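You operate a simulated robot arm through the tools that you are given. There is no shell and no other tool. Be economical: measure what you need, move in short steps, check, and stop when the job is done.

The job below is to be done with a simulated robot arm. You get a single attempt, and the scene is never put back.

## Task
Put the numbered regulator that says "350" from the top of the end bench on top of the black air box there and the numbered regulator marked "357" on the blue label there. Turn the knob of the mount press to SHORT. Open the right drawer of the engine bench, fetch the long mount and set it in the inside of the right drawer of the engine bench and shut the drawer again. Turn the round knob of the teal box to 6 Nm. Turn the fan knob of station three to 1. Put the blue clip of station four in the blue crate on the far cart. Take the small rotor from the top of the big pale cover and leave it on the rework mat. Take the grey tag from the top of the big pale cover and leave it on the good mat. Open the middle drawer of the grey cabinet, put the teal packet from the top of the frame bench in the inside of the middle drawer of the grey cabinet, then shut the drawer. Do these in any order. Set down upright: blue clip of station four.

It is judged by the outcome, as a careful person would: the job done as asked, and still so three seconds after it is handed in. It fails if anything else is knocked over, pushed out of place, dropped, spilled or broken. Lids that push on must go on centred and level and be pressed home; caps that screw on are set level and turned clockwise until they are tight.

## Robot
A 7-joint arm with a two-finger parallel gripper on a trunk, on a base that drives. Base frame: it is fixed to the floor where the robot stands at the start and does not move with it; the origin is under the middle of the robot, x ahead of it, y to its left, z up; the surface under the hand at the start is at about z = 85. Lengths are in cm, angles in degrees, forces in N, time in s.
With the tool pointing down near the work surface it reaches from about 26 to 60 cm from the robot's upright axis, wherever it stands. Its first joint turns from -166.0 to 166.0 degrees. Places, roughly: black air box [50, -75, 100]; blue clip of station four (5x3x5 cm) [390, 630, 70]; blue crate on the far cart (31x20x10 cm) [130, 480, 90]; blue label [50, -25, 75]; fan knob of station three [380, 470, 70]; good mat [810, 980, 80]; grey tag [625, 650, 75]; inside of the middle drawer of the grey cabinet [120, 500, 40]; inside of the right drawer of the engine bench [70, 90, 70]; knob of the mount press [80, -60, 100]; long mount [100, -75, 75]; middle drawer of the grey cabinet [110, 500, 50]; numbered regulator [50, -50, 100]; rework mat [810, 1020, 80]; right drawer of the engine bench [80, 90, 70]; round knob of the teal box [380, 210, 70]; small rotor (8x7x18 cm) [550, 670, 90]; teal packet [125, 950, 75]. Payload 3.4 kg.
Tool frame: the origin (TCP) lies between the finger pads and is the grasp point; the fingertips stand 3 cm ahead of it; z points along the fingers, y is the line along which they close. Largest opening 9.4 cm; finger width 2.8, thickness 1; the body of the gripper, 5 by 9.6 cm, starts 5.5 cm behind the TCP.
Orientation is that of the tool frame in the base frame, as a unit quaternion [x, y, z, w]. With the fingers straight down and closing along the base's y, the tool's x points along the base's -x, its y along +y and its z along -z.

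## Interface
- The arm moves only by the tool arm_command. Its argument "targets" is text: rows parted by semicolons, each of 7 numbers parted by spaces: the shift along the base's x, y, z in cm, then the turn, a rotation vector about the base's x, y, z in degrees, then the closure, from 0 (fully open) to 1 (shut). In form: x y z wx wy wz gripper; .... A call has 1 to 12 rows; each row is the pose to reach, as a shift and turn from the pose commanded when the call began. A row lasts 0.2 s, in which the tool goes at most 5 cm and 8.6 degrees; a call with a longer step from one row to the next is refused whole, and so is a gripper value outside its range. Where a pose cannot be reached the arm comes as near as it can. A force on the tool above 40 N (or 10 N above the force at the start of the call, whichever is more), or a blocked arm, ends the call early, and 0.2 s more pass. The fingers move at their own pace (about 7.2 cm/s each) and stop on an object; they squeeze with about 28 N. The grip force told is the motor's: it shows also when the fingers shut on nothing. Time passes only in rows, and 0.2 s behind the last, so rows that repeat a pose let the fingers close. The reply holds the time, the measured pose of the TCP, the force on the tool along the base axes, the opening and the grip force, in the units named above and with some noise, with the torque about the TCP (base axes, N m) and any sound that the robot's microphone picked up.
- Cameras (640 x 400 px; columns grow to the right, rows downward): "scene" is now at [2.02, 11.78, 159.43]; the picture's right is [-0.56, -0.83, 0.00], its down [-0.56, 0.38, -0.74] and it looks along [0.61, -0.41, -0.67] (base axes); focal length 283 px, centre (320, 200). "wrist" rides on the gripper at [7.6, 1.4, -10.3] in the tool frame; the picture's right is [-0.18, 0.98, 0.00], its down [-0.75, -0.14, -0.64] and it looks along [-0.63, -0.12, 0.77] (tool axes); focal length 243 px, centre (320, 200). There is no depth. A picture from a camera that has moved, and an enlarged one, comes with that camera's place and axes in the base frame and with its lens. The place of the scene camera against the robot may be out by one fixed shift of up to 2.5 cm in any direction.
- capture(camera): a new picture of that camera. It takes no simulated time.
- slide_trunk(by): slides the trunk up (or, below 0, down) by that many cm; the arm and the scene camera ride with it, the base frame stays. It gives what a move gives, with no picture.
- drive_base(legs): drives the robot by 1 to 6 legs, each [ahead, left, turn to the left] in cm, cm and degrees, along the robot's own axes; the way and the turn of a leg run together, so that a leg with both is an arc; at most 150 cm and 180 degrees a leg. The arm and the cameras ride along, it lands a little off, and it stops where it bumps. It gives what a move gives.
- aim_head(pan, tilt): turns the head with the scene camera to pan (to the left, within 155 degrees either way) and tilt (down, from -29 to 69), counted from straight ahead of the robot. It gives what a move gives.
- inspect(camera, box): a new picture of the part [left, top, right, bottom] of that camera's present view, enlarged. It takes no simulated time.
- sign_off(): hands the job in; it is judged then, once.

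Work in short steps. Places have to be worked out from the pictures, the camera data and where the tool is seen: move nearer, look again, correct. Check each grasp and each placing, and mend what went wrong. You have 535 turns and 306 pictures in all, those below and enlarged ones among them. Open the gripper and draw the arm clear of the work before you hand the job in, unless the task says otherwise; then end with one line.

The tools are called after ">>>" as a command line: name --argument value ..., lists and objects as JSON in quotes. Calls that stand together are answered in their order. arm_command: Moves the arm, as the interface text tells. Its arguments: {"type":"object","properties":{"targets":{"type":"string"}},"required":["targets"]} The other tools are called the same way: slide_trunk (by) slides the trunk up or down; drive_base (legs) drives the base; aim_head (pan, tilt) turns the head that bears the scene camera; capture (camera) takes a picture; inspect (camera, box) takes an enlarged picture of a part of a camera's view; sign_off () hands the job in.

At the start:

```text
time_s: 0.0
tcp_pos: [32.34, -11.92, 130.25]
orientation: [0.001, 1.0, 0.0, 0.0]
contact_force: [0.8, 0.0, -0.6]
wrist_torque: [-0.04, 0.0, 0.06]
finger_gap: 9.39
grip_force: 0.1
trunk travel left (down, up): [-25.0, 13.6]
robot x, y, heading: [0.31, 0.05, -0.1]
head pan, tilt: [-34.0, 42.4]
```

scene: 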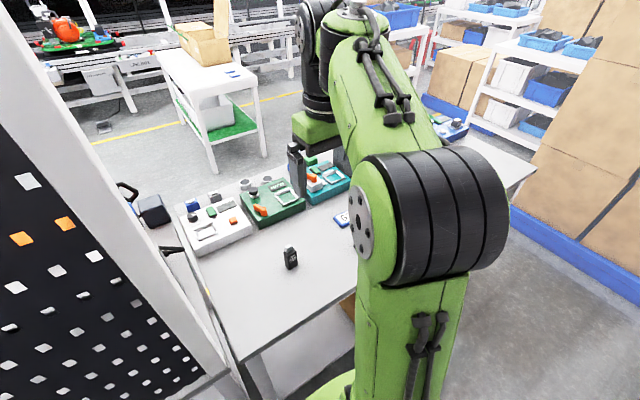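
wrist: 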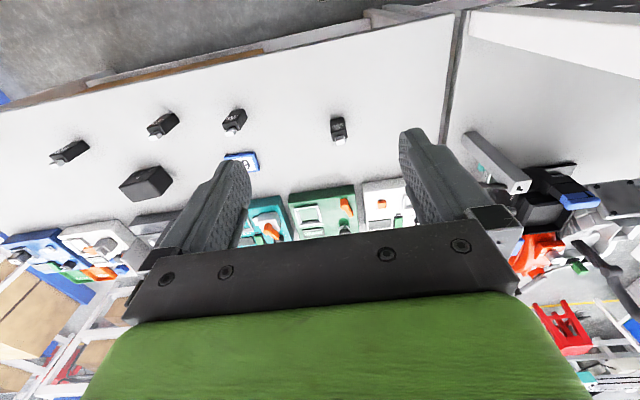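

The wrist picture shows the bench with four regulators, a black box and the blue label. I enlarge both views to read the numbers.

>>> inspect --camera "wrist" --box '[20, 80, 370, 290]'

>>> inspect --camera "scene" --box '[120, 120, 360, 280]'

```text
1.83 times, centred on (195, 185) of wrist
camera zoom: at [24.75, -10.41, 140.59], right [0.18, 0.98, 0.0], down [0.75, -0.14, 0.64], along [0.63, -0.12, -0.77], focal length 444 px, centre (549, 227)
```

zoom: 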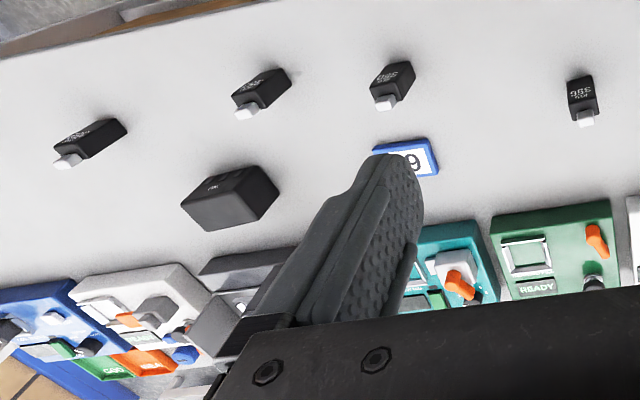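

```text
2.50 times, centred on (240, 200) of scene
camera zoom: at [2.02, 11.78, 159.43], right [-0.56, -0.83, 0.0], down [-0.56, 0.38, -0.74], along [0.61, -0.41, -0.67], focal length 708 px, centre (520, 200)
```

zoom: 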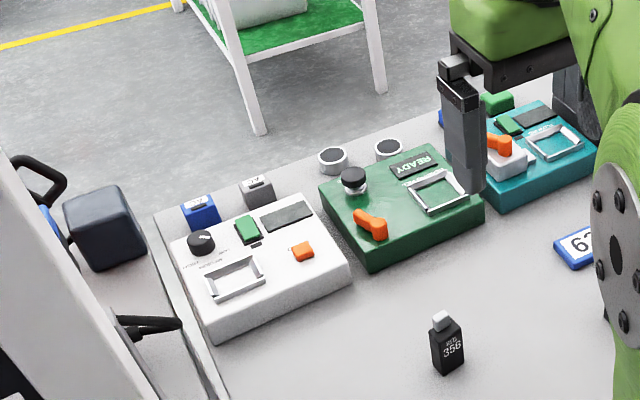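

Zooming the wrist view on each regulator to read the numbers.

>>> inspect --camera "wrist" --box '[40, 95, 190, 190]'

>>> inspect --camera "wrist" --box '[210, 90, 370, 190]'

```text
4.21 times, centred on (115, 142) of wrist
camera zoom: at [24.75, -10.41, 140.59], right [0.18, 0.98, 0.0], down [0.75, -0.14, 0.64], along [0.63, -0.12, -0.77], focal length 1022 px, centre (1183, 442)
```

zoom: 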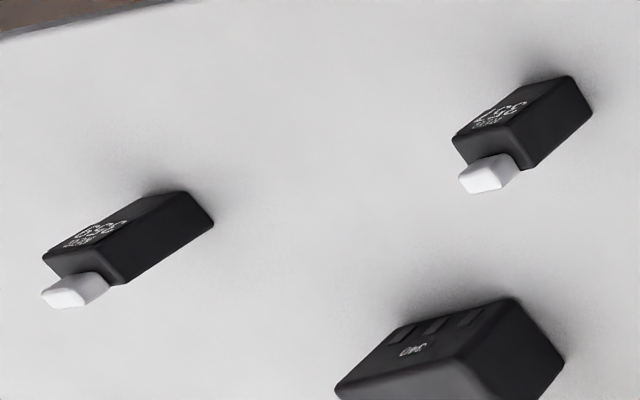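

```text
4.00 times, centred on (290, 140) of wrist
camera zoom: at [24.75, -10.41, 140.59], right [0.18, 0.98, 0.0], down [0.75, -0.14, 0.64], along [0.63, -0.12, -0.77], focal length 970 px, centre (440, 440)
```

zoom: 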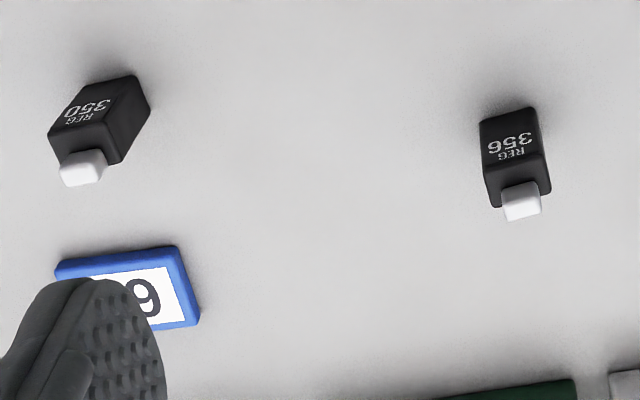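

The one at about [42,-32] says 350; the other two are unclear. I move the hand to the right to look closer.

>>> arm_command --targets "0 -5 0 0 0 0 0; 0 -10 0 0 0 0 0; 0 -15 0 0 0 0 0; 0 -20 0 0 0 0 0; 0 -25 0 0 0 0 0; 0 -30 0 0 0 0 0; 0 -35 0 0 0 0 0; 0 -40 0 0 0 0 0"

>>> capture --camera "wrist"

>>> capture --camera "scene"

```text
time_s: 1.8
tcp_pos: [26.46, -42.43, 124.57]
orientation: [0.0, 1.0, 0.001, -0.001]
contact_force: [0.5, -0.9, -0.7]
wrist_torque: [0.03, 0.03, -0.05]
finger_gap: 9.4
grip_force: 0.0
out of reach, approached as far as the arm can: row 4, 5, 6, 7, 8
trunk travel left (down, up): [-25.0, 13.6]
robot x, y, heading: [-0.09, -0.02, 0.1]
head pan, tilt: [-34.0, 42.4]
```

```text
299 pictures are left
camera wrist: at [18.83, -40.93, 134.91], right [0.18, 0.98, 0.0], down [0.75, -0.14, 0.64], along [0.63, -0.12, -0.77], focal length 243 px, centre (320, 200)
```

wrist: 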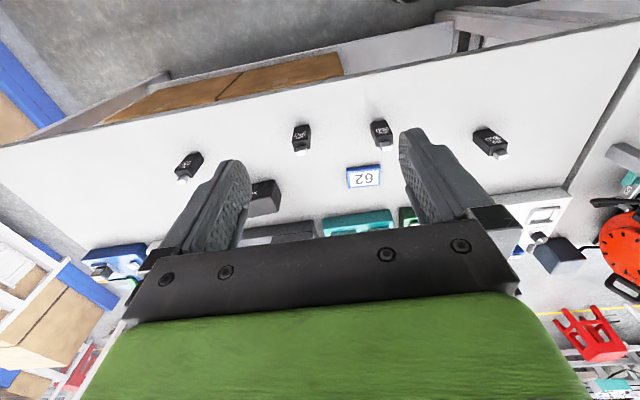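

```text
298 pictures are left
camera scene: at [2.31, 11.37, 159.45], right [-0.56, -0.83, 0.0], down [-0.56, 0.38, -0.74], along [0.61, -0.41, -0.68], focal length 283 px, centre (320, 200)
```

scene: 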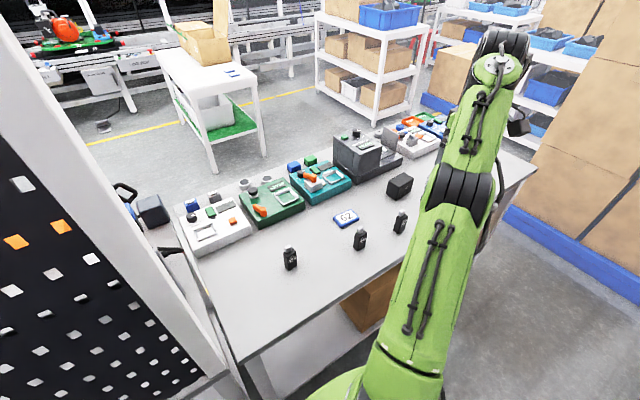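

>>> inspect --camera "wrist" --box '[160, 105, 320, 205]'

>>> inspect --camera "scene" --box '[280, 100, 480, 260]'

```text
4.00 times, centred on (240, 155) of wrist
camera zoom: at [18.83, -40.93, 134.91], right [0.18, 0.98, 0.0], down [0.75, -0.14, 0.64], along [0.63, -0.12, -0.77], focal length 970 px, centre (640, 380)
```

zoom: 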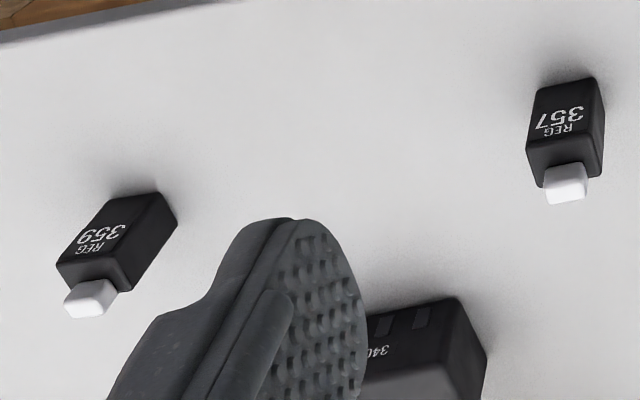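

```text
2.50 times, centred on (380, 180) of scene
camera zoom: at [2.31, 11.37, 159.45], right [-0.56, -0.83, 0.0], down [-0.56, 0.38, -0.74], along [0.61, -0.41, -0.68], focal length 708 px, centre (170, 250)
```

zoom: 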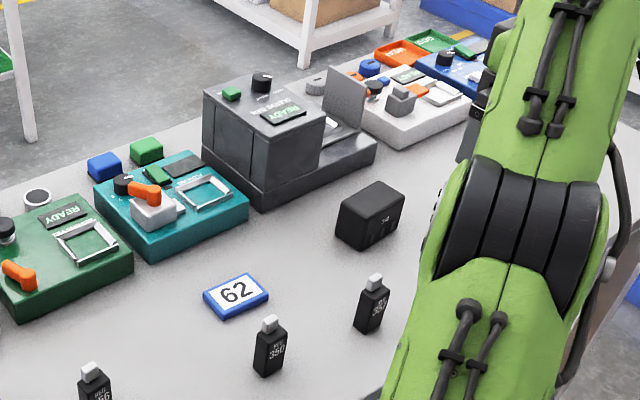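

Right to left: 359, 357, 350, 356. I test how shifts count after an out-of-reach move by stepping down and forward.

>>> arm_command --targets "0 0 -5 0 0 0 0; 0 0 -10 0 0 0 0; 0 0 -15 0 0 0 0"

>>> capture --camera "wrist"

```text
time_s: 2.6
tcp_pos: [26.14, -42.05, 110.11]
orientation: [0.001, 1.0, -0.001, 0.0]
contact_force: [0.5, -0.1, 0.1]
wrist_torque: [0.02, 0.03, 0.0]
finger_gap: 9.39
grip_force: 0.0
trunk travel left (down, up): [-25.0, 13.6]
robot x, y, heading: [0.13, -0.04, 0.1]
head pan, tilt: [-34.0, 42.4]
```

```text
295 pictures are left
camera wrist: at [18.4, -40.49, 120.33], right [0.18, 0.98, 0.0], down [0.75, -0.14, 0.64], along [0.63, -0.12, -0.77], focal length 243 px, centre (320, 200)
```

wrist: 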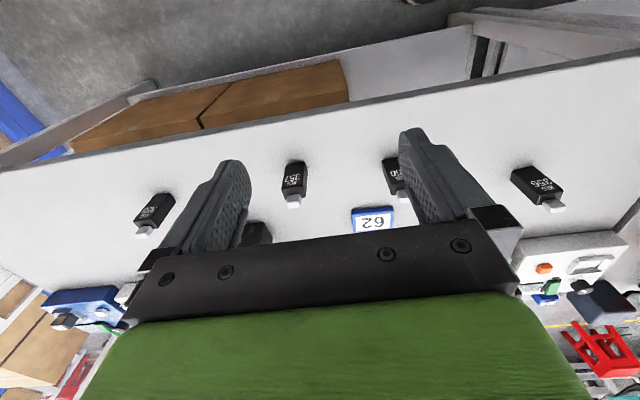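

The shift counts from the reached pose. 357 stands at about [39,-48.7] with bench z≈85; it's out of reach, so I drive 40 cm to the right.

>>> drive_base --legs '[[0, -42, 0]]'

>>> capture --camera "wrist"

>>> capture --camera "scene"

```text
time_s: 5.1
tcp_pos: [26.08, -83.24, 110.0]
orientation: [0.0, 1.0, 0.0, 0.0]
contact_force: [0.1, -1.2, 0.1]
wrist_torque: [0.02, 0.0, 0.03]
finger_gap: 9.41
grip_force: 0.0
trunk travel left (down, up): [-25.0, 13.6]
robot x, y, heading: [-0.08, -41.15, 0.2]
head pan, tilt: [-34.0, 42.4]
```

```text
294 pictures are left
camera wrist: at [18.45, -81.59, 120.37], right [0.18, 0.98, 0.0], down [0.75, -0.14, 0.64], along [0.63, -0.12, -0.77], focal length 243 px, centre (320, 200)
```

wrist: 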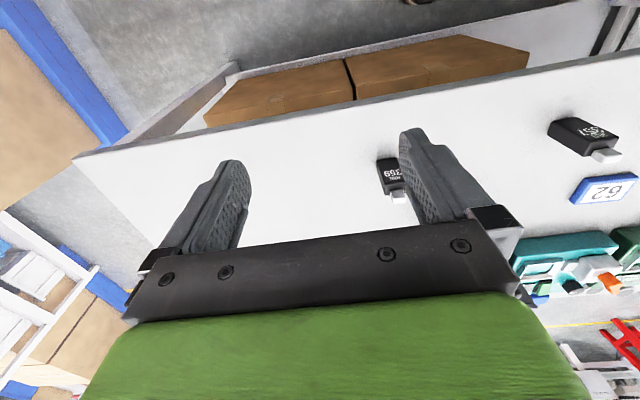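

```text
293 pictures are left
camera scene: at [2.03, -29.42, 159.44], right [-0.56, -0.83, 0.0], down [-0.56, 0.38, -0.74], along [0.61, -0.41, -0.68], focal length 283 px, centre (320, 200)
```

scene: 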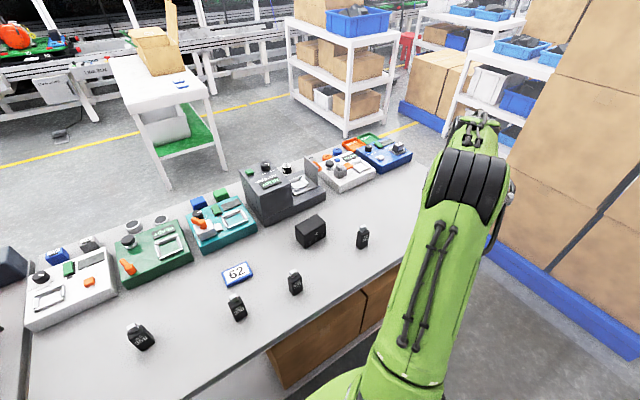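

Now swing the hand left over the bench to hover in front of 357.

>>> arm_command --targets "0 5 0 0 0 0 0; 1 10 0 0 0 0 0; 2 15 0 0 0 0 0; 4 20 0 0 0 0 0; 6 25 0 0 0 0 0; 9 29 0 0 0 0 0; 11 33 0 0 0 0 0; 12 34.5 0 0 0 0 0"

>>> capture --camera "wrist"

>>> capture --camera "scene"

```text
refused: row 2 steps farther than a row can; nothing moved
```

```text
292 pictures are left
camera wrist: at [18.45, -81.59, 120.37], right [0.18, 0.98, 0.0], down [0.75, -0.14, 0.64], along [0.63, -0.12, -0.77], focal length 243 px, centre (320, 200)
```

wrist: 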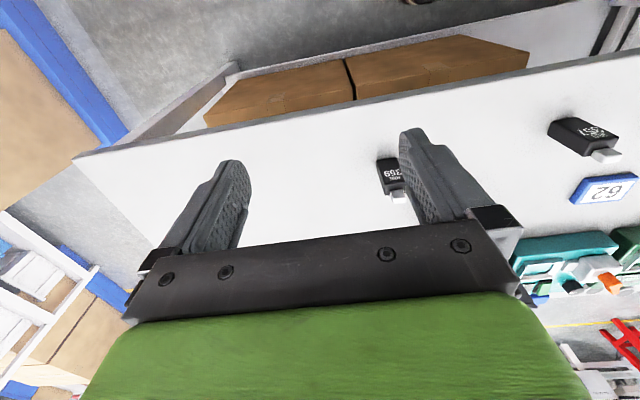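

```text
291 pictures are left
camera scene: at [2.03, -29.42, 159.44], right [-0.56, -0.83, 0.0], down [-0.56, 0.38, -0.74], along [0.61, -0.41, -0.68], focal length 283 px, centre (320, 200)
```

scene: 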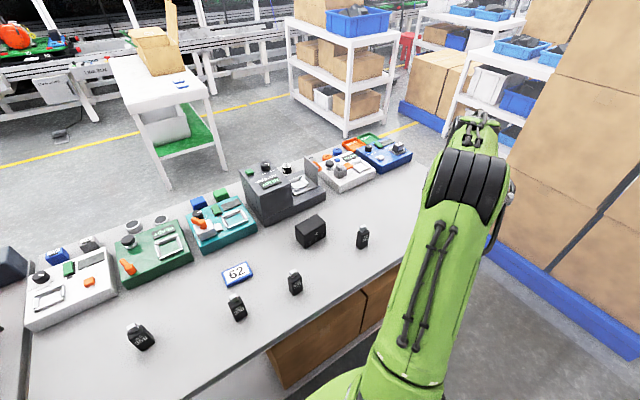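

Step was slightly over 5 cm; shorter steps.

>>> arm_command --targets "0 4.5 0 0 0 0 0; 1 9 0 0 0 0 0; 2 13.5 0 0 0 0 0; 3.5 18 0 0 0 0 0; 5.5 22 0 0 0 0 0; 7.5 26 0 0 0 0 0; 9.5 30 0 0 0 0 0; 11 34 0 0 0 0 0; 13.5 34.5 0 0 0 0 0"

>>> capture --camera "wrist"

```text
time_s: 7.1
tcp_pos: [39.79, -48.42, 109.98]
orientation: [0.0, 1.0, 0.0, 0.0]
contact_force: [-0.4, 0.8, -0.6]
wrist_torque: [0.03, 0.0, 0.02]
finger_gap: 9.39
grip_force: 0.1
trunk travel left (down, up): [-25.0, 13.6]
robot x, y, heading: [-0.17, -41.04, 0.0]
head pan, tilt: [-34.0, 42.4]
```

```text
290 pictures are left
camera wrist: at [32.17, -46.89, 120.26], right [0.18, 0.98, 0.0], down [0.75, -0.14, 0.64], along [0.63, -0.12, -0.77], focal length 243 px, centre (320, 200)
```

wrist: 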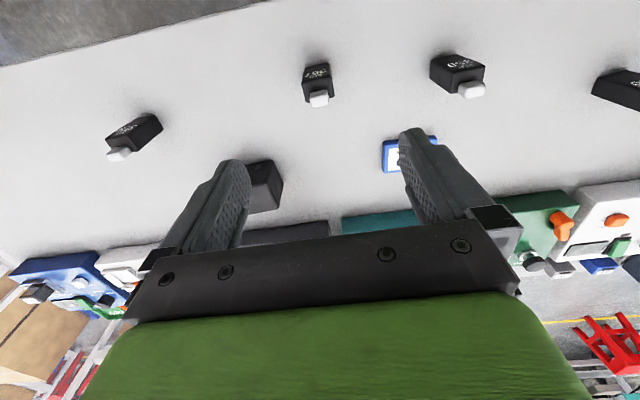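

>>> inspect --camera "wrist" --box '[270, 40, 370, 120]'

>>> inspect --camera "scene" --box '[200, 210, 400, 330]'

```text
5.00 times, centred on (320, 80) of wrist
camera zoom: at [32.17, -46.89, 120.26], right [0.18, 0.98, 0.0], down [0.75, -0.14, 0.64], along [0.63, -0.12, -0.77], focal length 1213 px, centre (320, 800)
```

zoom: 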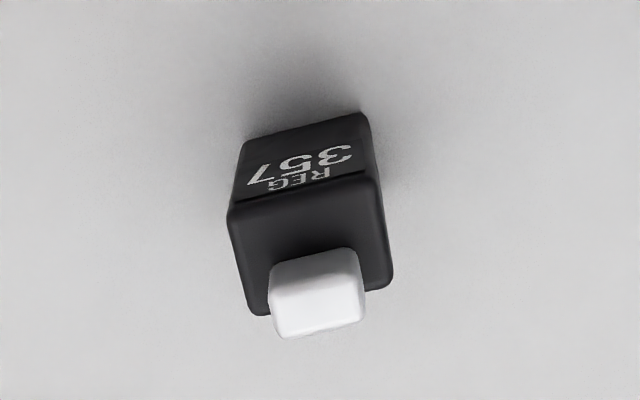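

```text
3.20 times, centred on (300, 270) of scene
camera zoom: at [2.19, -29.37, 159.43], right [-0.56, -0.83, 0.0], down [-0.56, 0.38, -0.74], along [0.61, -0.41, -0.68], focal length 907 px, centre (384, -24)
```

zoom: 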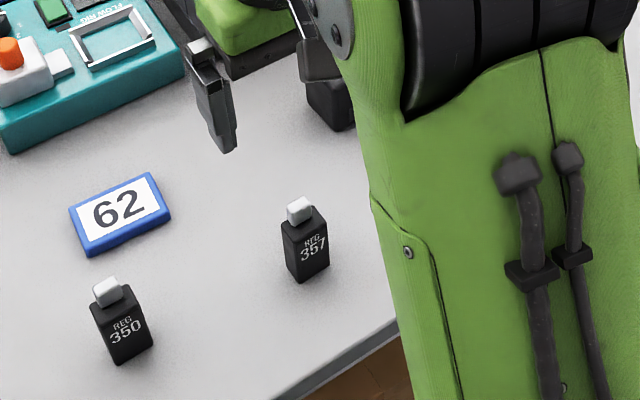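

357: width 3.4 (y), depth 2.1, centre ≈ [39.9,-48.7], turned ≈5°, top of body ≈91.7. I descend over it and close.

>>> arm_command --targets "0 -0.2 -5 0 0 5 0; 0 -0.2 -10 0 0 5 0; 0 -0.2 -15 0 0 5 0; 0 -0.2 -18 0 0 5 0; 0 -0.2 -20 0 0 5 0; 0 -0.2 -20 0 0 5 0"

>>> capture --camera "wrist"

```text
time_s: 8.5
tcp_pos: [39.47, -48.72, 90.03]
orientation: [-0.045, 0.999, 0.0, 0.0]
contact_force: [-0.8, -0.7, -0.3]
wrist_torque: [-0.03, 0.02, 0.0]
finger_gap: 9.4
grip_force: 0.1
trunk travel left (down, up): [-25.0, 13.6]
robot x, y, heading: [0.33, -41.07, 0.1]
head pan, tilt: [-34.0, 42.4]
```

```text
287 pictures are left
camera wrist: at [31.71, -47.85, 100.3], right [0.1, 1.0, 0.0], down [0.76, -0.07, 0.64], along [0.64, -0.06, -0.77], focal length 243 px, centre (320, 200)
```

wrist: 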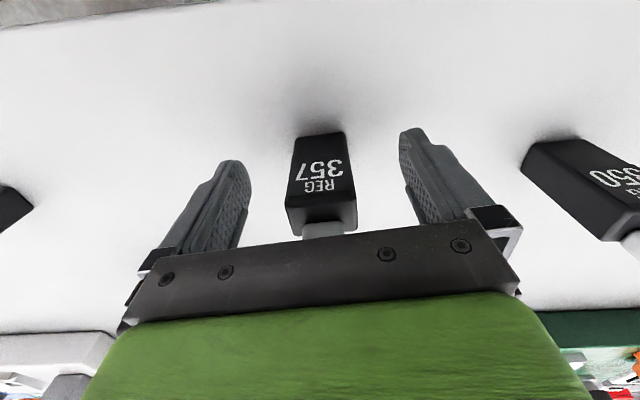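

Centred between the fingers; close.

>>> arm_command --targets "0.3 0 0 0 0 0 0.5; 0.3 0 0 0 0 0 1; 0.3 0 0 0 0 0 1; 0.3 0 0 0 0 0 1; 0.3 0 0 0 0 0 1; 0.3 0 2 0 0 0 1; 0.3 0 5 0 0 0 1; 0.3 0 9 0 0 0 1"

>>> capture --camera "wrist"

>>> capture --camera "scene"

```text
time_s: 10.3
tcp_pos: [39.71, -48.65, 99.1]
orientation: [-0.044, 0.999, -0.001, 0.0]
contact_force: [0.1, 0.2, -1.6]
wrist_torque: [-0.03, 0.04, 0.04]
finger_gap: 3.81
grip_force: 28.0
trunk travel left (down, up): [-25.0, 13.6]
robot x, y, heading: [-0.05, -41.08, 0.2]
head pan, tilt: [-34.0, 42.4]
```

```text
286 pictures are left
camera wrist: at [31.99, -47.77, 109.54], right [0.1, 1.0, 0.0], down [0.76, -0.07, 0.64], along [0.64, -0.06, -0.77], focal length 243 px, centre (320, 200)
```

wrist: 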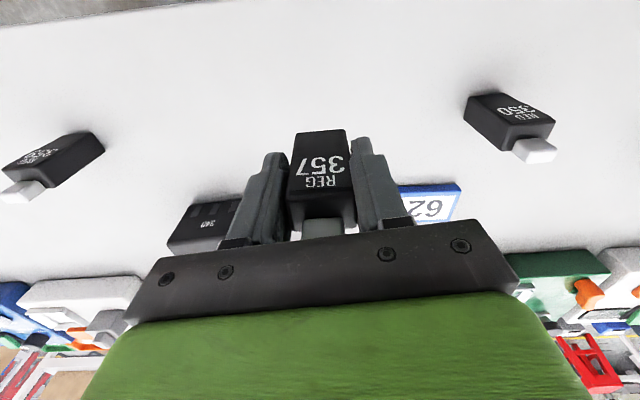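

```text
285 pictures are left
camera scene: at [1.92, -29.28, 159.43], right [-0.56, -0.83, 0.0], down [-0.56, 0.38, -0.74], along [0.61, -0.41, -0.67], focal length 283 px, centre (320, 200)
```

scene: 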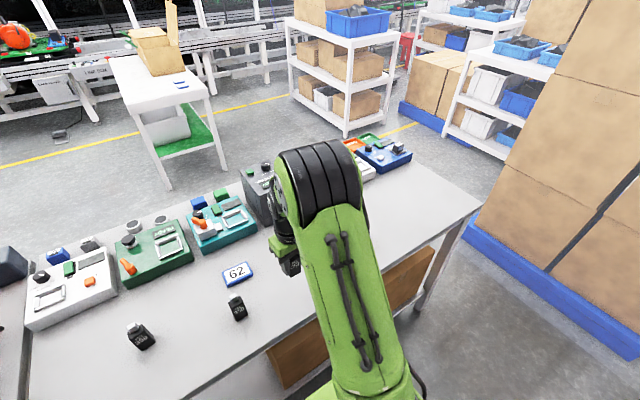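

Held (gap 3.8). The label's centre triangulates to [53.1,-36.7], top ≈86.3. Carry it over there.

>>> arm_command --targets "4 0 0 0 0 0 1; 8 2 0 0 0 0 1; 11 5 0 0 0 0 1; 13 9 0 0 0 0 1; 13.4 12 0 0 0 0 1; 13.4 12 0 0 0 0 1"

>>> capture --camera "wrist"

>>> capture --camera "scene"

```text
time_s: 11.7
tcp_pos: [53.44, -36.71, 98.97]
orientation: [-0.044, 0.999, 0.0, 0.001]
contact_force: [-0.1, 0.5, -1.1]
wrist_torque: [-0.01, -0.01, 0.01]
finger_gap: 3.79
grip_force: 27.6
trunk travel left (down, up): [-25.0, 13.6]
robot x, y, heading: [0.05, -41.08, 0.2]
head pan, tilt: [-34.0, 42.4]
```

```text
284 pictures are left
camera wrist: at [45.64, -35.95, 109.32], right [0.1, 1.0, 0.0], down [0.76, -0.07, 0.64], along [0.64, -0.06, -0.77], focal length 243 px, centre (320, 200)
```

wrist: 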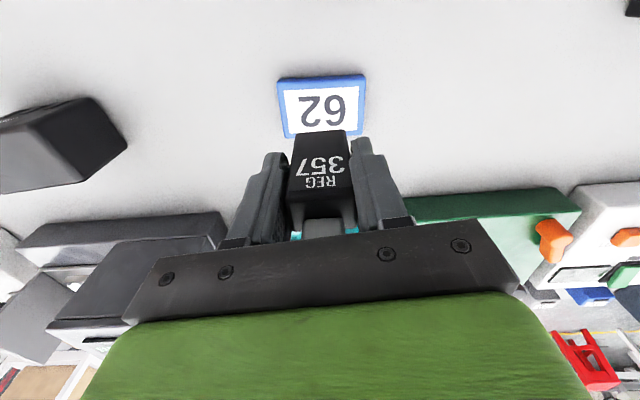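

```text
283 pictures are left
camera scene: at [2.07, -29.35, 159.43], right [-0.56, -0.83, 0.0], down [-0.56, 0.38, -0.74], along [0.61, -0.41, -0.68], focal length 283 px, centre (320, 200)
```

scene: 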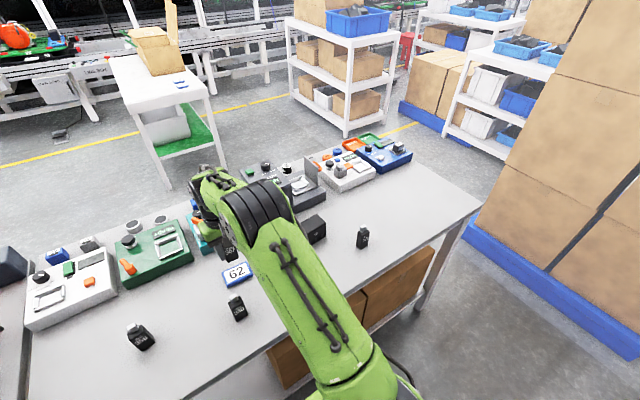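

The tool is right above the label. Lower until near contact.

>>> arm_command --targets "0 0 -3 0 0 0 1; 0 0 -5.5 0 0 0 1; 0 0 -6.8 0 0 0 1; 0 0 -7.1 0 0 0 1"

>>> capture --camera "wrist"

```text
time_s: 12.7
tcp_pos: [53.34, -36.94, 91.96]
orientation: [-0.044, 0.999, 0.0, 0.0]
contact_force: [-0.1, -0.5, -1.3]
wrist_torque: [0.01, 0.02, 0.03]
finger_gap: 3.78
grip_force: 27.8
trunk travel left (down, up): [-25.0, 13.6]
robot x, y, heading: [-0.08, -40.95, 0.3]
head pan, tilt: [-34.0, 42.4]
```

```text
282 pictures are left
camera wrist: at [45.6, -35.99, 102.27], right [0.1, 1.0, 0.0], down [0.76, -0.07, 0.64], along [0.64, -0.06, -0.77], focal length 243 px, centre (320, 200)
```

wrist: 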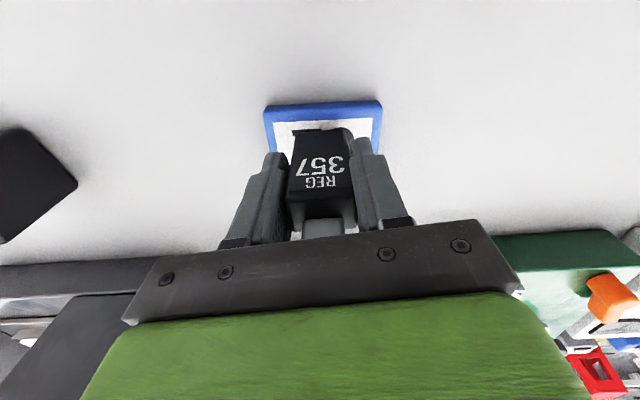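

Not yet in contact; creep down.

>>> arm_command --targets "0 0 -0.3 0 0 0 1; 0 0 -0.5 0 0 0 1"

```text
time_s: 13.3
tcp_pos: [53.27, -36.8, 91.64]
orientation: [-0.045, 0.999, 0.0, 0.001]
contact_force: [0.4, -0.3, 1.7]
wrist_torque: [-0.04, -0.05, -0.02]
finger_gap: 3.78
grip_force: 28.0
trunk travel left (down, up): [-25.0, 13.6]
robot x, y, heading: [0.13, -41.29, -0.0]
head pan, tilt: [-34.0, 42.4]
```

Contact is felt. Open and rise.

>>> arm_command --targets "0 0 -0.1 0 0 0 1; 0 0 -0.1 0 0 0 0.6; 0 0 -0.1 0 0 0 0.3; 0 0 -0.1 0 0 0 0; 0 0 -0.1 0 0 0 0; 0 0 3 0 0 0 0; 0 0 7 0 0 0 0; 0 0 12 0 0 0 0; 0 0 17 0 0 0 0"

>>> capture --camera "wrist"

>>> capture --camera "scene"

```text
time_s: 15.3
tcp_pos: [53.13, -36.61, 108.59]
orientation: [-0.044, 0.999, 0.0, 0.0]
contact_force: [-0.5, -0.4, -0.5]
wrist_torque: [0.0, -0.03, 0.02]
finger_gap: 9.4
grip_force: 0.1
trunk travel left (down, up): [-25.0, 13.6]
robot x, y, heading: [0.08, -41.13, 0.0]
head pan, tilt: [-34.0, 42.4]
```

```text
281 pictures are left
camera wrist: at [45.33, -35.79, 118.95], right [0.1, 1.0, 0.0], down [0.76, -0.07, 0.64], along [0.64, -0.06, -0.77], focal length 243 px, centre (320, 200)
```

wrist: 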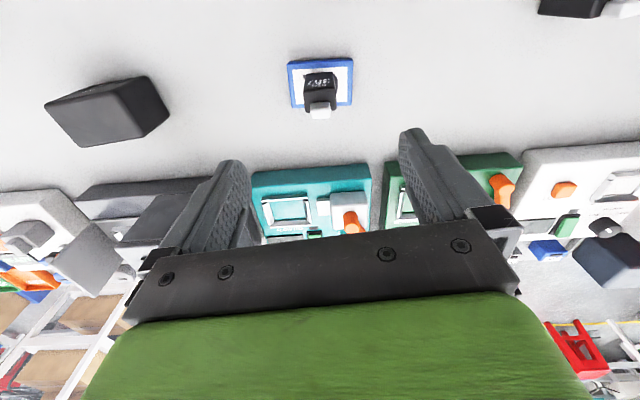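

```text
280 pictures are left
camera scene: at [1.98, -29.31, 159.43], right [-0.56, -0.83, 0.0], down [-0.56, 0.38, -0.74], along [0.61, -0.41, -0.67], focal length 283 px, centre (320, 200)
```

scene: 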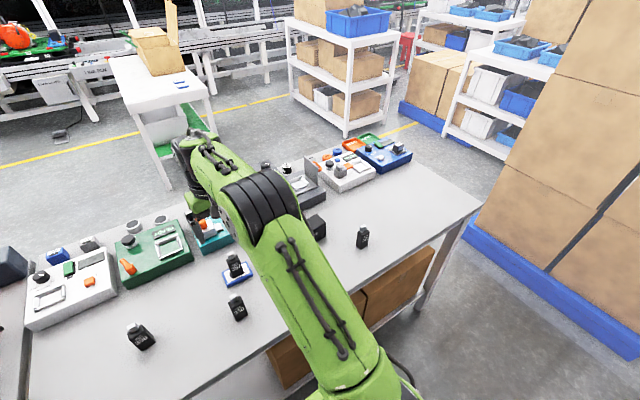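

357 stands on the label. Now move over 350 at about [41.5,-32.5].

>>> arm_command --targets "-4 1.3 0 0 0 0 0; -8 2.6 0 0 0 0 0; -12 4 0 0 0 0 0; -12 4 0 0 0 0 0"

>>> inspect --camera "wrist" --box '[240, 30, 400, 130]'

```text
time_s: 16.3
tcp_pos: [41.43, -32.75, 108.39]
orientation: [-0.044, 0.999, 0.0, 0.0]
contact_force: [-0.5, 0.3, 0.4]
wrist_torque: [0.04, -0.01, 0.0]
finger_gap: 9.38
grip_force: 0.0
trunk travel left (down, up): [-25.0, 13.6]
robot x, y, heading: [0.17, -40.87, 0.2]
head pan, tilt: [-34.0, 42.4]
```

```text
4.00 times, centred on (320, 80) of wrist
camera zoom: at [33.55, -31.88, 118.76], right [0.1, 1.0, 0.0], down [0.76, -0.07, 0.64], along [0.64, -0.06, -0.77], focal length 970 px, centre (320, 680)
```

zoom: 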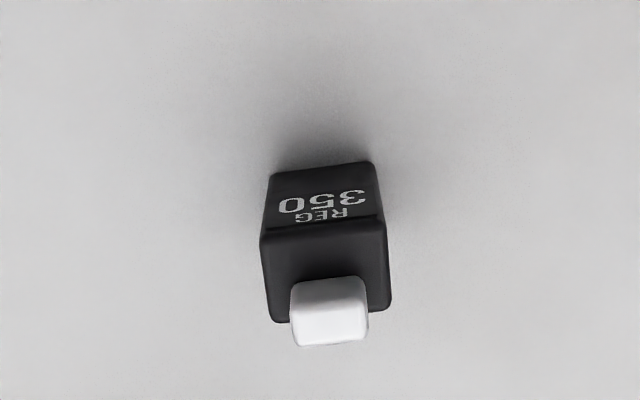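

350's centre ≈ [42,-32.6], nearly square to the axes. Descend and grip.

>>> arm_command --targets "0.5 0.1 -5 0 0 -4 0; 0.5 0.1 -10 0 0 -4 0; 0.5 0.1 -15 0 0 -4 0; 0.5 0.1 -18.4 0 0 -4 0; 0.5 0.1 -18.4 0 0 -4 0"

>>> capture --camera "wrist"

```text
refused: row 1 steps farther than a row can; nothing moved
```

```text
278 pictures are left
camera wrist: at [33.55, -31.88, 118.76], right [0.1, 1.0, 0.0], down [0.76, -0.07, 0.64], along [0.64, -0.06, -0.77], focal length 243 px, centre (320, 200)
```

wrist: 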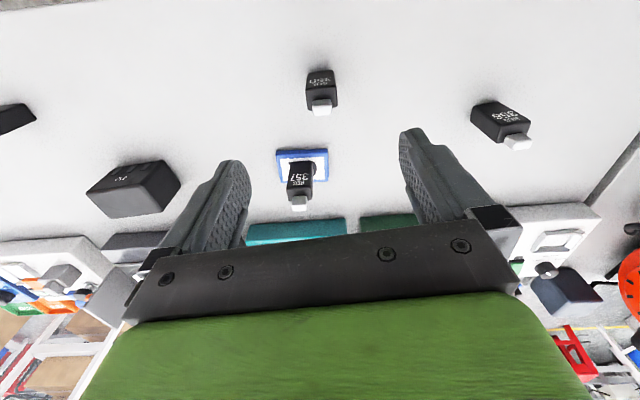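

>>> arm_command --targets "0.5 0.1 -4.5 0 0 -4 0; 0.5 0.1 -9 0 0 -4 0; 0.5 0.1 -13.5 0 0 -4 0; 0.5 0.1 -17 0 0 -4 0; 0.5 0.1 -18.4 0 0 -4 0; 0.5 0.1 -18.4 0 0 -4 0"

>>> capture --camera "wrist"

```text
time_s: 17.7
tcp_pos: [41.97, -32.7, 90.27]
orientation: [-0.01, 1.0, 0.001, 0.0]
contact_force: [-0.8, -0.8, -0.6]
wrist_torque: [-0.01, 0.01, -0.04]
finger_gap: 9.38
grip_force: 0.0
trunk travel left (down, up): [-25.0, 13.6]
robot x, y, heading: [-0.07, -40.94, -0.1]
head pan, tilt: [-34.0, 42.4]
```

```text
277 pictures are left
camera wrist: at [34.15, -31.27, 100.5], right [0.17, 0.99, 0.0], down [0.76, -0.13, 0.64], along [0.63, -0.11, -0.77], focal length 243 px, centre (320, 200)
```

wrist: 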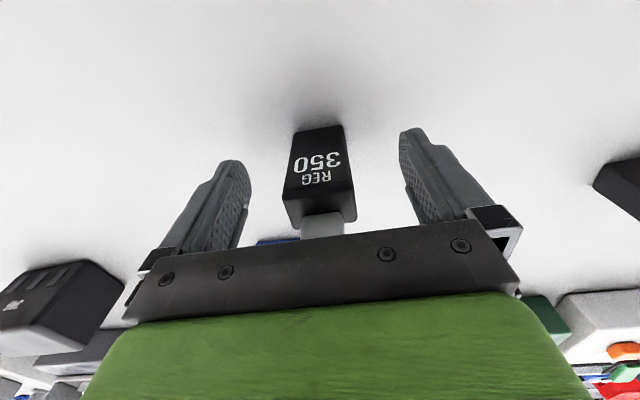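

Close and lift.

>>> arm_command --targets "0 0 0 0 0 0 0.5; 0 0 0 0 0 0 1; 0 0 0 0 0 0 1; 0 0 0 0 0 0 1; 0 0 0 0 0 0 1; 0 0 3 0 0 0 1; 0 0 7 0 0 0 1; 0 0 11.5 0 0 0 1; 0 0 16 0 0 0 1; 0 -4.5 16 0 0 0 1; 0 -9 16 0 0 0 1; 0 -13 16 0 0 0 1"

>>> capture --camera "wrist"

>>> capture --camera "scene"

```text
time_s: 20.3
tcp_pos: [41.79, -45.76, 106.03]
orientation: [-0.009, 1.0, 0.001, -0.001]
contact_force: [0.3, -0.6, -0.9]
wrist_torque: [-0.04, 0.0, 0.02]
finger_gap: 3.82
grip_force: 28.6
trunk travel left (down, up): [-25.0, 13.6]
robot x, y, heading: [-0.23, -41.38, -0.1]
head pan, tilt: [-34.0, 42.4]
```

```text
276 pictures are left
camera wrist: at [34.15, -44.36, 116.37], right [0.17, 0.99, 0.0], down [0.76, -0.13, 0.64], along [0.63, -0.11, -0.77], focal length 243 px, centre (320, 200)
```

wrist: 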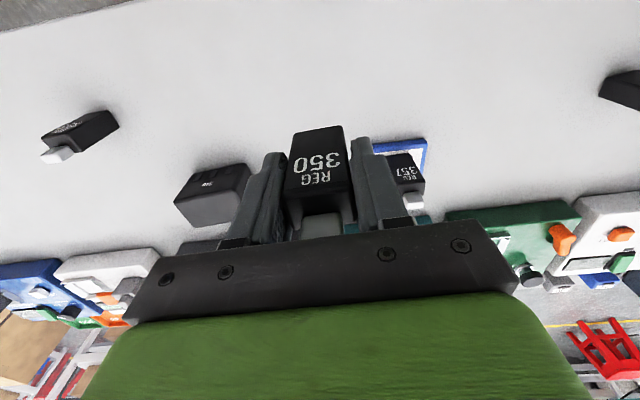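

```text
275 pictures are left
camera scene: at [2.07, -29.45, 159.44], right [-0.56, -0.83, 0.0], down [-0.56, 0.38, -0.74], along [0.61, -0.41, -0.68], focal length 283 px, centre (320, 200)
```

scene: 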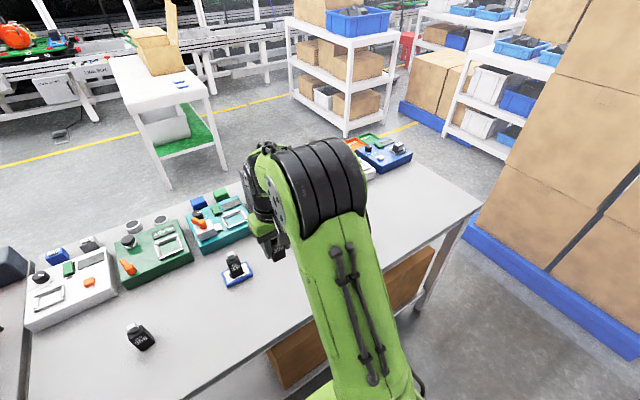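

Held. The black box spans y≈-67.4..-58.4, front x≈50.7, top ≈93.2. Move in front of it for a better view.

>>> arm_command --targets "0 -4.5 1 0 0 0 1; 0 -9 2 0 0 0 1; 0 -13.5 2 0 0 0 1; 0 -16.7 2 0 0 0 1; 0 -16.7 2 0 0 0 1"

>>> capture --camera "wrist"

```text
time_s: 21.5
tcp_pos: [41.68, -62.21, 108.16]
orientation: [-0.01, 1.0, 0.0, 0.0]
contact_force: [0.2, 0.0, -1.0]
wrist_torque: [0.0, 0.02, 0.04]
finger_gap: 3.79
grip_force: 28.1
trunk travel left (down, up): [-25.0, 13.6]
robot x, y, heading: [-0.15, -41.07, 0.1]
head pan, tilt: [-34.0, 42.4]
```

```text
274 pictures are left
camera wrist: at [34.04, -60.85, 118.52], right [0.17, 0.99, 0.0], down [0.76, -0.13, 0.64], along [0.63, -0.11, -0.77], focal length 243 px, centre (320, 200)
```

wrist: 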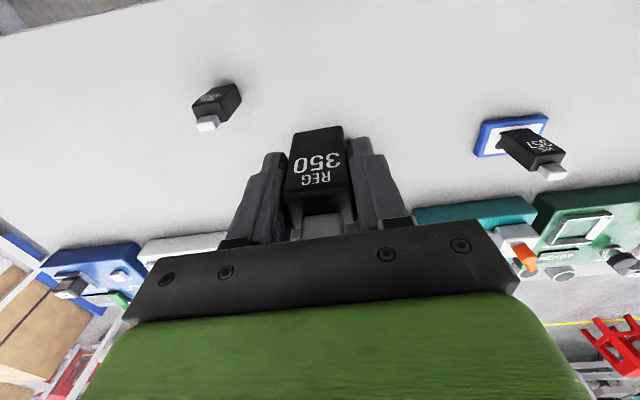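

The box is hidden behind the hand; move forward over it, then it appears in front of the finger view.

>>> arm_command --targets "4.5 0 0 0 0 0 1; 9 0 0 0 0 0 1; 11.5 -0.4 0 0 0 0 1; 11.5 -0.4 0 0 0 0 1"

>>> capture --camera "wrist"

>>> capture --camera "scene"

```text
time_s: 22.5
tcp_pos: [53.11, -62.73, 108.16]
orientation: [-0.009, 1.0, 0.001, -0.001]
contact_force: [-0.1, -0.6, -1.1]
wrist_torque: [0.02, -0.05, -0.01]
finger_gap: 3.75
grip_force: 28.4
trunk travel left (down, up): [-25.0, 13.6]
robot x, y, heading: [-0.1, -41.01, 0.0]
head pan, tilt: [-34.0, 42.4]
```

```text
273 pictures are left
camera wrist: at [45.43, -61.31, 118.46], right [0.17, 0.99, 0.0], down [0.76, -0.13, 0.64], along [0.63, -0.11, -0.77], focal length 243 px, centre (320, 200)
```

wrist: 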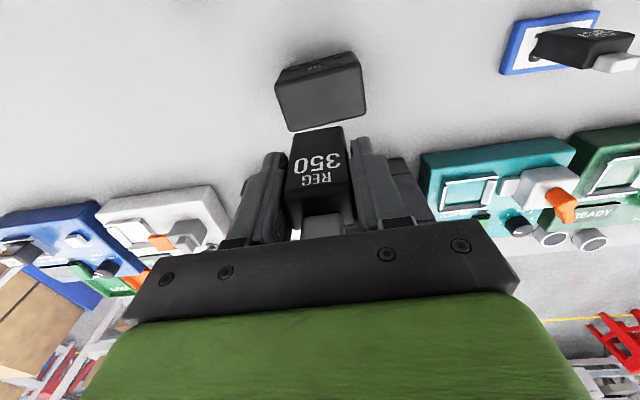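

```text
272 pictures are left
camera scene: at [1.95, -29.29, 159.43], right [-0.56, -0.83, 0.0], down [-0.56, 0.38, -0.74], along [0.61, -0.41, -0.67], focal length 283 px, centre (320, 200)
```

scene: 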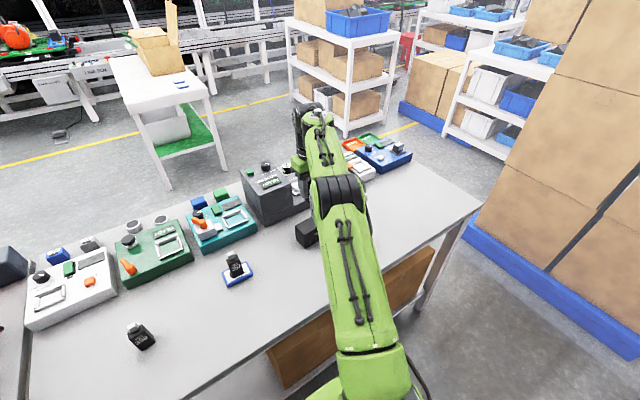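

The hand is centred on the box top ([53.3,-62.5], z≈92.3). Lower most of the way.

>>> arm_command --targets "0 0.1 -4 0 0 0 1; 0.1 0.1 -7.5 0 0 0 1; 0.1 0.1 -9.2 0 0 0 1; 0.1 0.1 -9.4 0 0 0 1"

>>> capture --camera "wrist"

```text
time_s: 23.5
tcp_pos: [53.41, -62.59, 98.57]
orientation: [-0.009, 1.0, 0.0, 0.0]
contact_force: [0.9, 0.1, -1.3]
wrist_torque: [0.0, 0.01, -0.03]
finger_gap: 3.8
grip_force: 28.0
trunk travel left (down, up): [-25.0, 13.6]
robot x, y, heading: [-0.07, -41.2, 0.0]
head pan, tilt: [-34.0, 42.4]
```

```text
271 pictures are left
camera wrist: at [45.76, -61.2, 108.92], right [0.17, 0.99, 0.0], down [0.76, -0.13, 0.64], along [0.63, -0.11, -0.77], focal length 243 px, centre (320, 200)
```

wrist: 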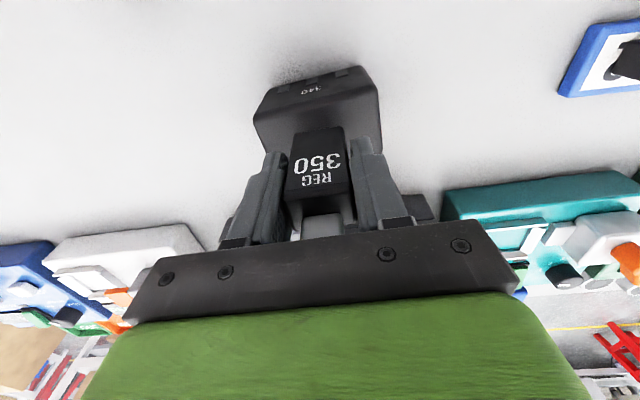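

>>> arm_command --targets "0 0 -0.3 0 0 0 1; 0 0 -0.6 0 0 0 1; 0 0 -0.6 0 0 0 1"

```text
time_s: 24.3
tcp_pos: [53.43, -62.71, 97.9]
orientation: [-0.01, 1.0, 0.0, 0.0]
contact_force: [-0.4, -0.9, -1.7]
wrist_torque: [0.03, -0.02, -0.03]
finger_gap: 3.77
grip_force: 27.8
trunk travel left (down, up): [-25.0, 13.6]
robot x, y, heading: [-0.07, -41.01, 0.2]
head pan, tilt: [-34.0, 42.4]
```

>>> arm_command --targets "0 0 -0.3 0 0 0 1; 0 0 -0.3 0 0 0 1"

>>> inspect --camera "wrist" --box '[220, 40, 420, 165]'

```text
time_s: 24.9
tcp_pos: [53.35, -62.69, 97.82]
orientation: [-0.01, 1.0, 0.0, 0.0]
contact_force: [-0.6, -0.1, -1.6]
wrist_torque: [0.0, 0.0, 0.03]
finger_gap: 3.77
grip_force: 28.1
trunk travel left (down, up): [-25.0, 13.6]
robot x, y, heading: [-0.11, -41.01, -0.1]
head pan, tilt: [-34.0, 42.4]
```

```text
3.20 times, centred on (320, 102) of wrist
camera zoom: at [45.72, -61.27, 108.02], right [0.17, 0.99, 0.0], down [0.76, -0.13, 0.64], along [0.63, -0.11, -0.77], focal length 776 px, centre (320, 512)
```

zoom: 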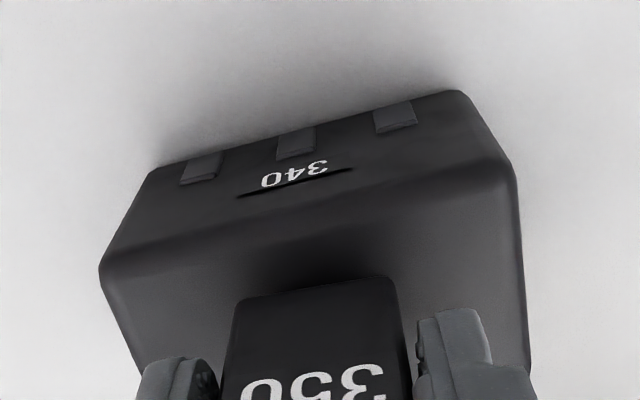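

Nearly touching (shadow close); creep more.

>>> arm_command --targets "0 0 -0.2 0 0 0 1; 0 0 -0.4 0 0 0 1"

```text
time_s: 25.5
tcp_pos: [53.42, -62.68, 97.31]
orientation: [-0.01, 1.0, 0.0, 0.0]
contact_force: [-0.4, -0.1, -2.1]
wrist_torque: [-0.03, 0.03, 0.01]
finger_gap: 3.73
grip_force: 27.9
trunk travel left (down, up): [-25.0, 13.6]
robot x, y, heading: [-0.31, -41.54, 0.1]
head pan, tilt: [-34.0, 42.4]
```

>>> arm_command --targets "0 0 -0.2 0 0 0 1; 0 0 -0.4 0 0 0 1"

```text
time_s: 26.1
tcp_pos: [53.38, -62.66, 97.2]
orientation: [-0.01, 1.0, -0.001, 0.003]
contact_force: [1.0, -0.4, 13.9]
wrist_torque: [0.09, 0.01, 0.02]
finger_gap: 3.74
grip_force: 27.9
trunk travel left (down, up): [-25.0, 13.6]
robot x, y, heading: [-0.19, -41.4, 0.2]
head pan, tilt: [-34.0, 42.4]
```

Contact (14 N). Relax up a touch, open and rise.

>>> arm_command --targets "0 0 0.15 0 0 0 1; 0 0 0.15 0 0 0 0.6; 0 0 0.15 0 0 0 0.3; 0 0 0.15 0 0 0 0; 0 0 0.15 0 0 0 0; 0 0 3 0 0 0 0; 0 0 7 0 0 0 0; 0 0 11.5 0 0 0 0; 0 0 16 0 0 0 0"

>>> capture --camera "wrist"

>>> capture --camera "scene"

```text
time_s: 28.1
tcp_pos: [52.17, -62.21, 112.5]
orientation: [-0.009, 1.0, 0.001, 0.0]
contact_force: [-0.2, -0.7, -0.1]
wrist_torque: [0.0, -0.02, 0.02]
finger_gap: 9.37
grip_force: 0.1
out of reach, approached as far as the arm can: row 9
trunk travel left (down, up): [-25.0, 13.6]
robot x, y, heading: [0.11, -41.05, -0.1]
head pan, tilt: [-34.0, 42.4]
```

```text
269 pictures are left
camera wrist: at [44.6, -60.74, 122.84], right [0.17, 0.99, 0.0], down [0.76, -0.13, 0.64], along [0.63, -0.1, -0.77], focal length 243 px, centre (320, 200)
```

wrist: 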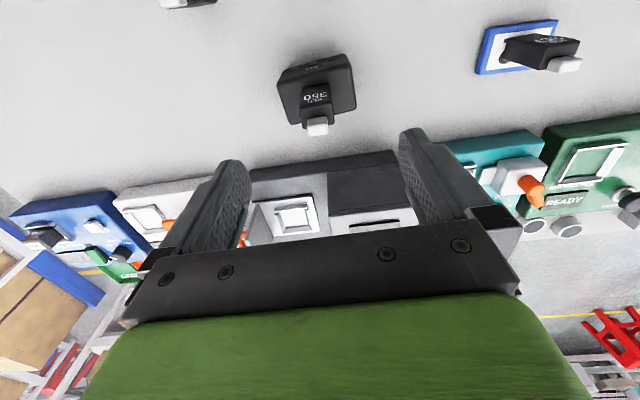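

```text
268 pictures are left
camera scene: at [2.06, -29.29, 159.42], right [-0.56, -0.83, 0.0], down [-0.56, 0.38, -0.74], along [0.61, -0.41, -0.67], focal length 283 px, centre (320, 200)
```

scene: 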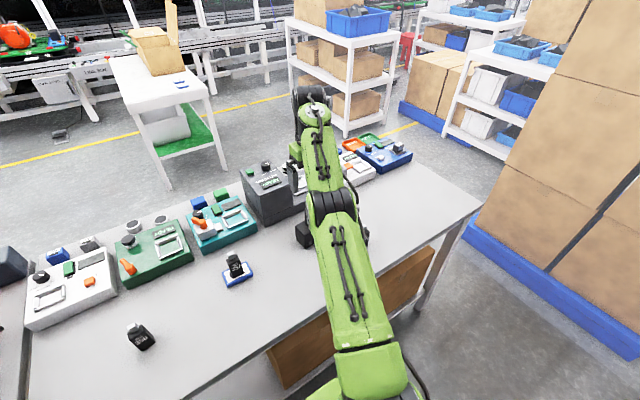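

350 stands on the box. Now retract the arm to the right and look at the machines along the back.

>>> arm_command --targets "-4.5 0 0 0 0 0 0; -9 0 0 0 0 0 0; -13 -2 0 0 0 0 0; -17 -4 0 0 0 0 0; -21 -6 0 0 0 0 0; -22 -10 0 0 0 0 0; -22 -14.5 0 0 0 0 0; -22 -19 0 0 0 0 0"

>>> inspect --camera "scene" --box '[170, 120, 430, 285]'

>>> inspect --camera "scene" --box '[0, 190, 200, 330]'

```text
time_s: 29.9
tcp_pos: [30.52, -81.14, 112.67]
orientation: [-0.011, 1.0, 0.0, 0.0]
contact_force: [-0.5, 0.2, 0.6]
wrist_torque: [0.04, 0.04, -0.02]
finger_gap: 9.39
grip_force: 0.0
out of reach, approached as far as the arm can: row 1, 2, 3
trunk travel left (down, up): [-25.0, 13.6]
robot x, y, heading: [0.3, -41.19, 0.1]
head pan, tilt: [-34.0, 42.4]
```

```text
2.42 times, centred on (300, 202) of scene
camera zoom: at [2.1, -29.48, 159.44], right [-0.56, -0.83, 0.0], down [-0.56, 0.38, -0.74], along [0.61, -0.41, -0.68], focal length 687 px, centre (368, 194)
```

zoom: 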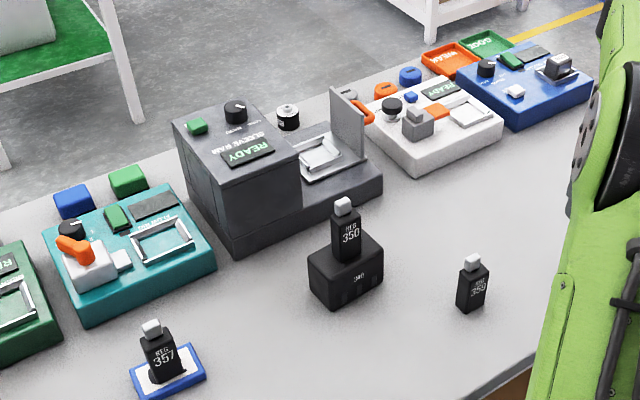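

```text
2.86 times, centred on (100, 260) of scene
camera zoom: at [2.1, -29.48, 159.44], right [-0.56, -0.83, 0.0], down [-0.56, 0.38, -0.74], along [0.61, -0.41, -0.68], focal length 810 px, centre (949, 29)
```

zoom: 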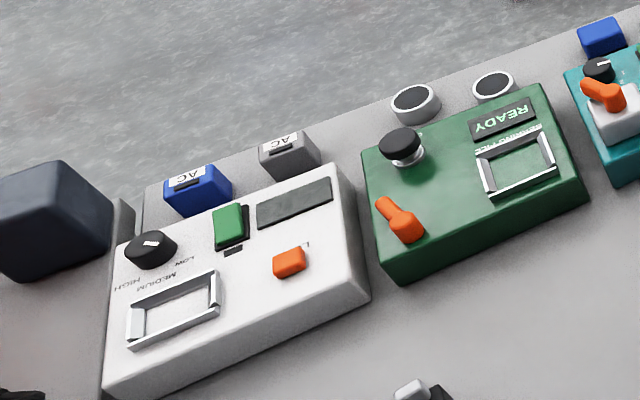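

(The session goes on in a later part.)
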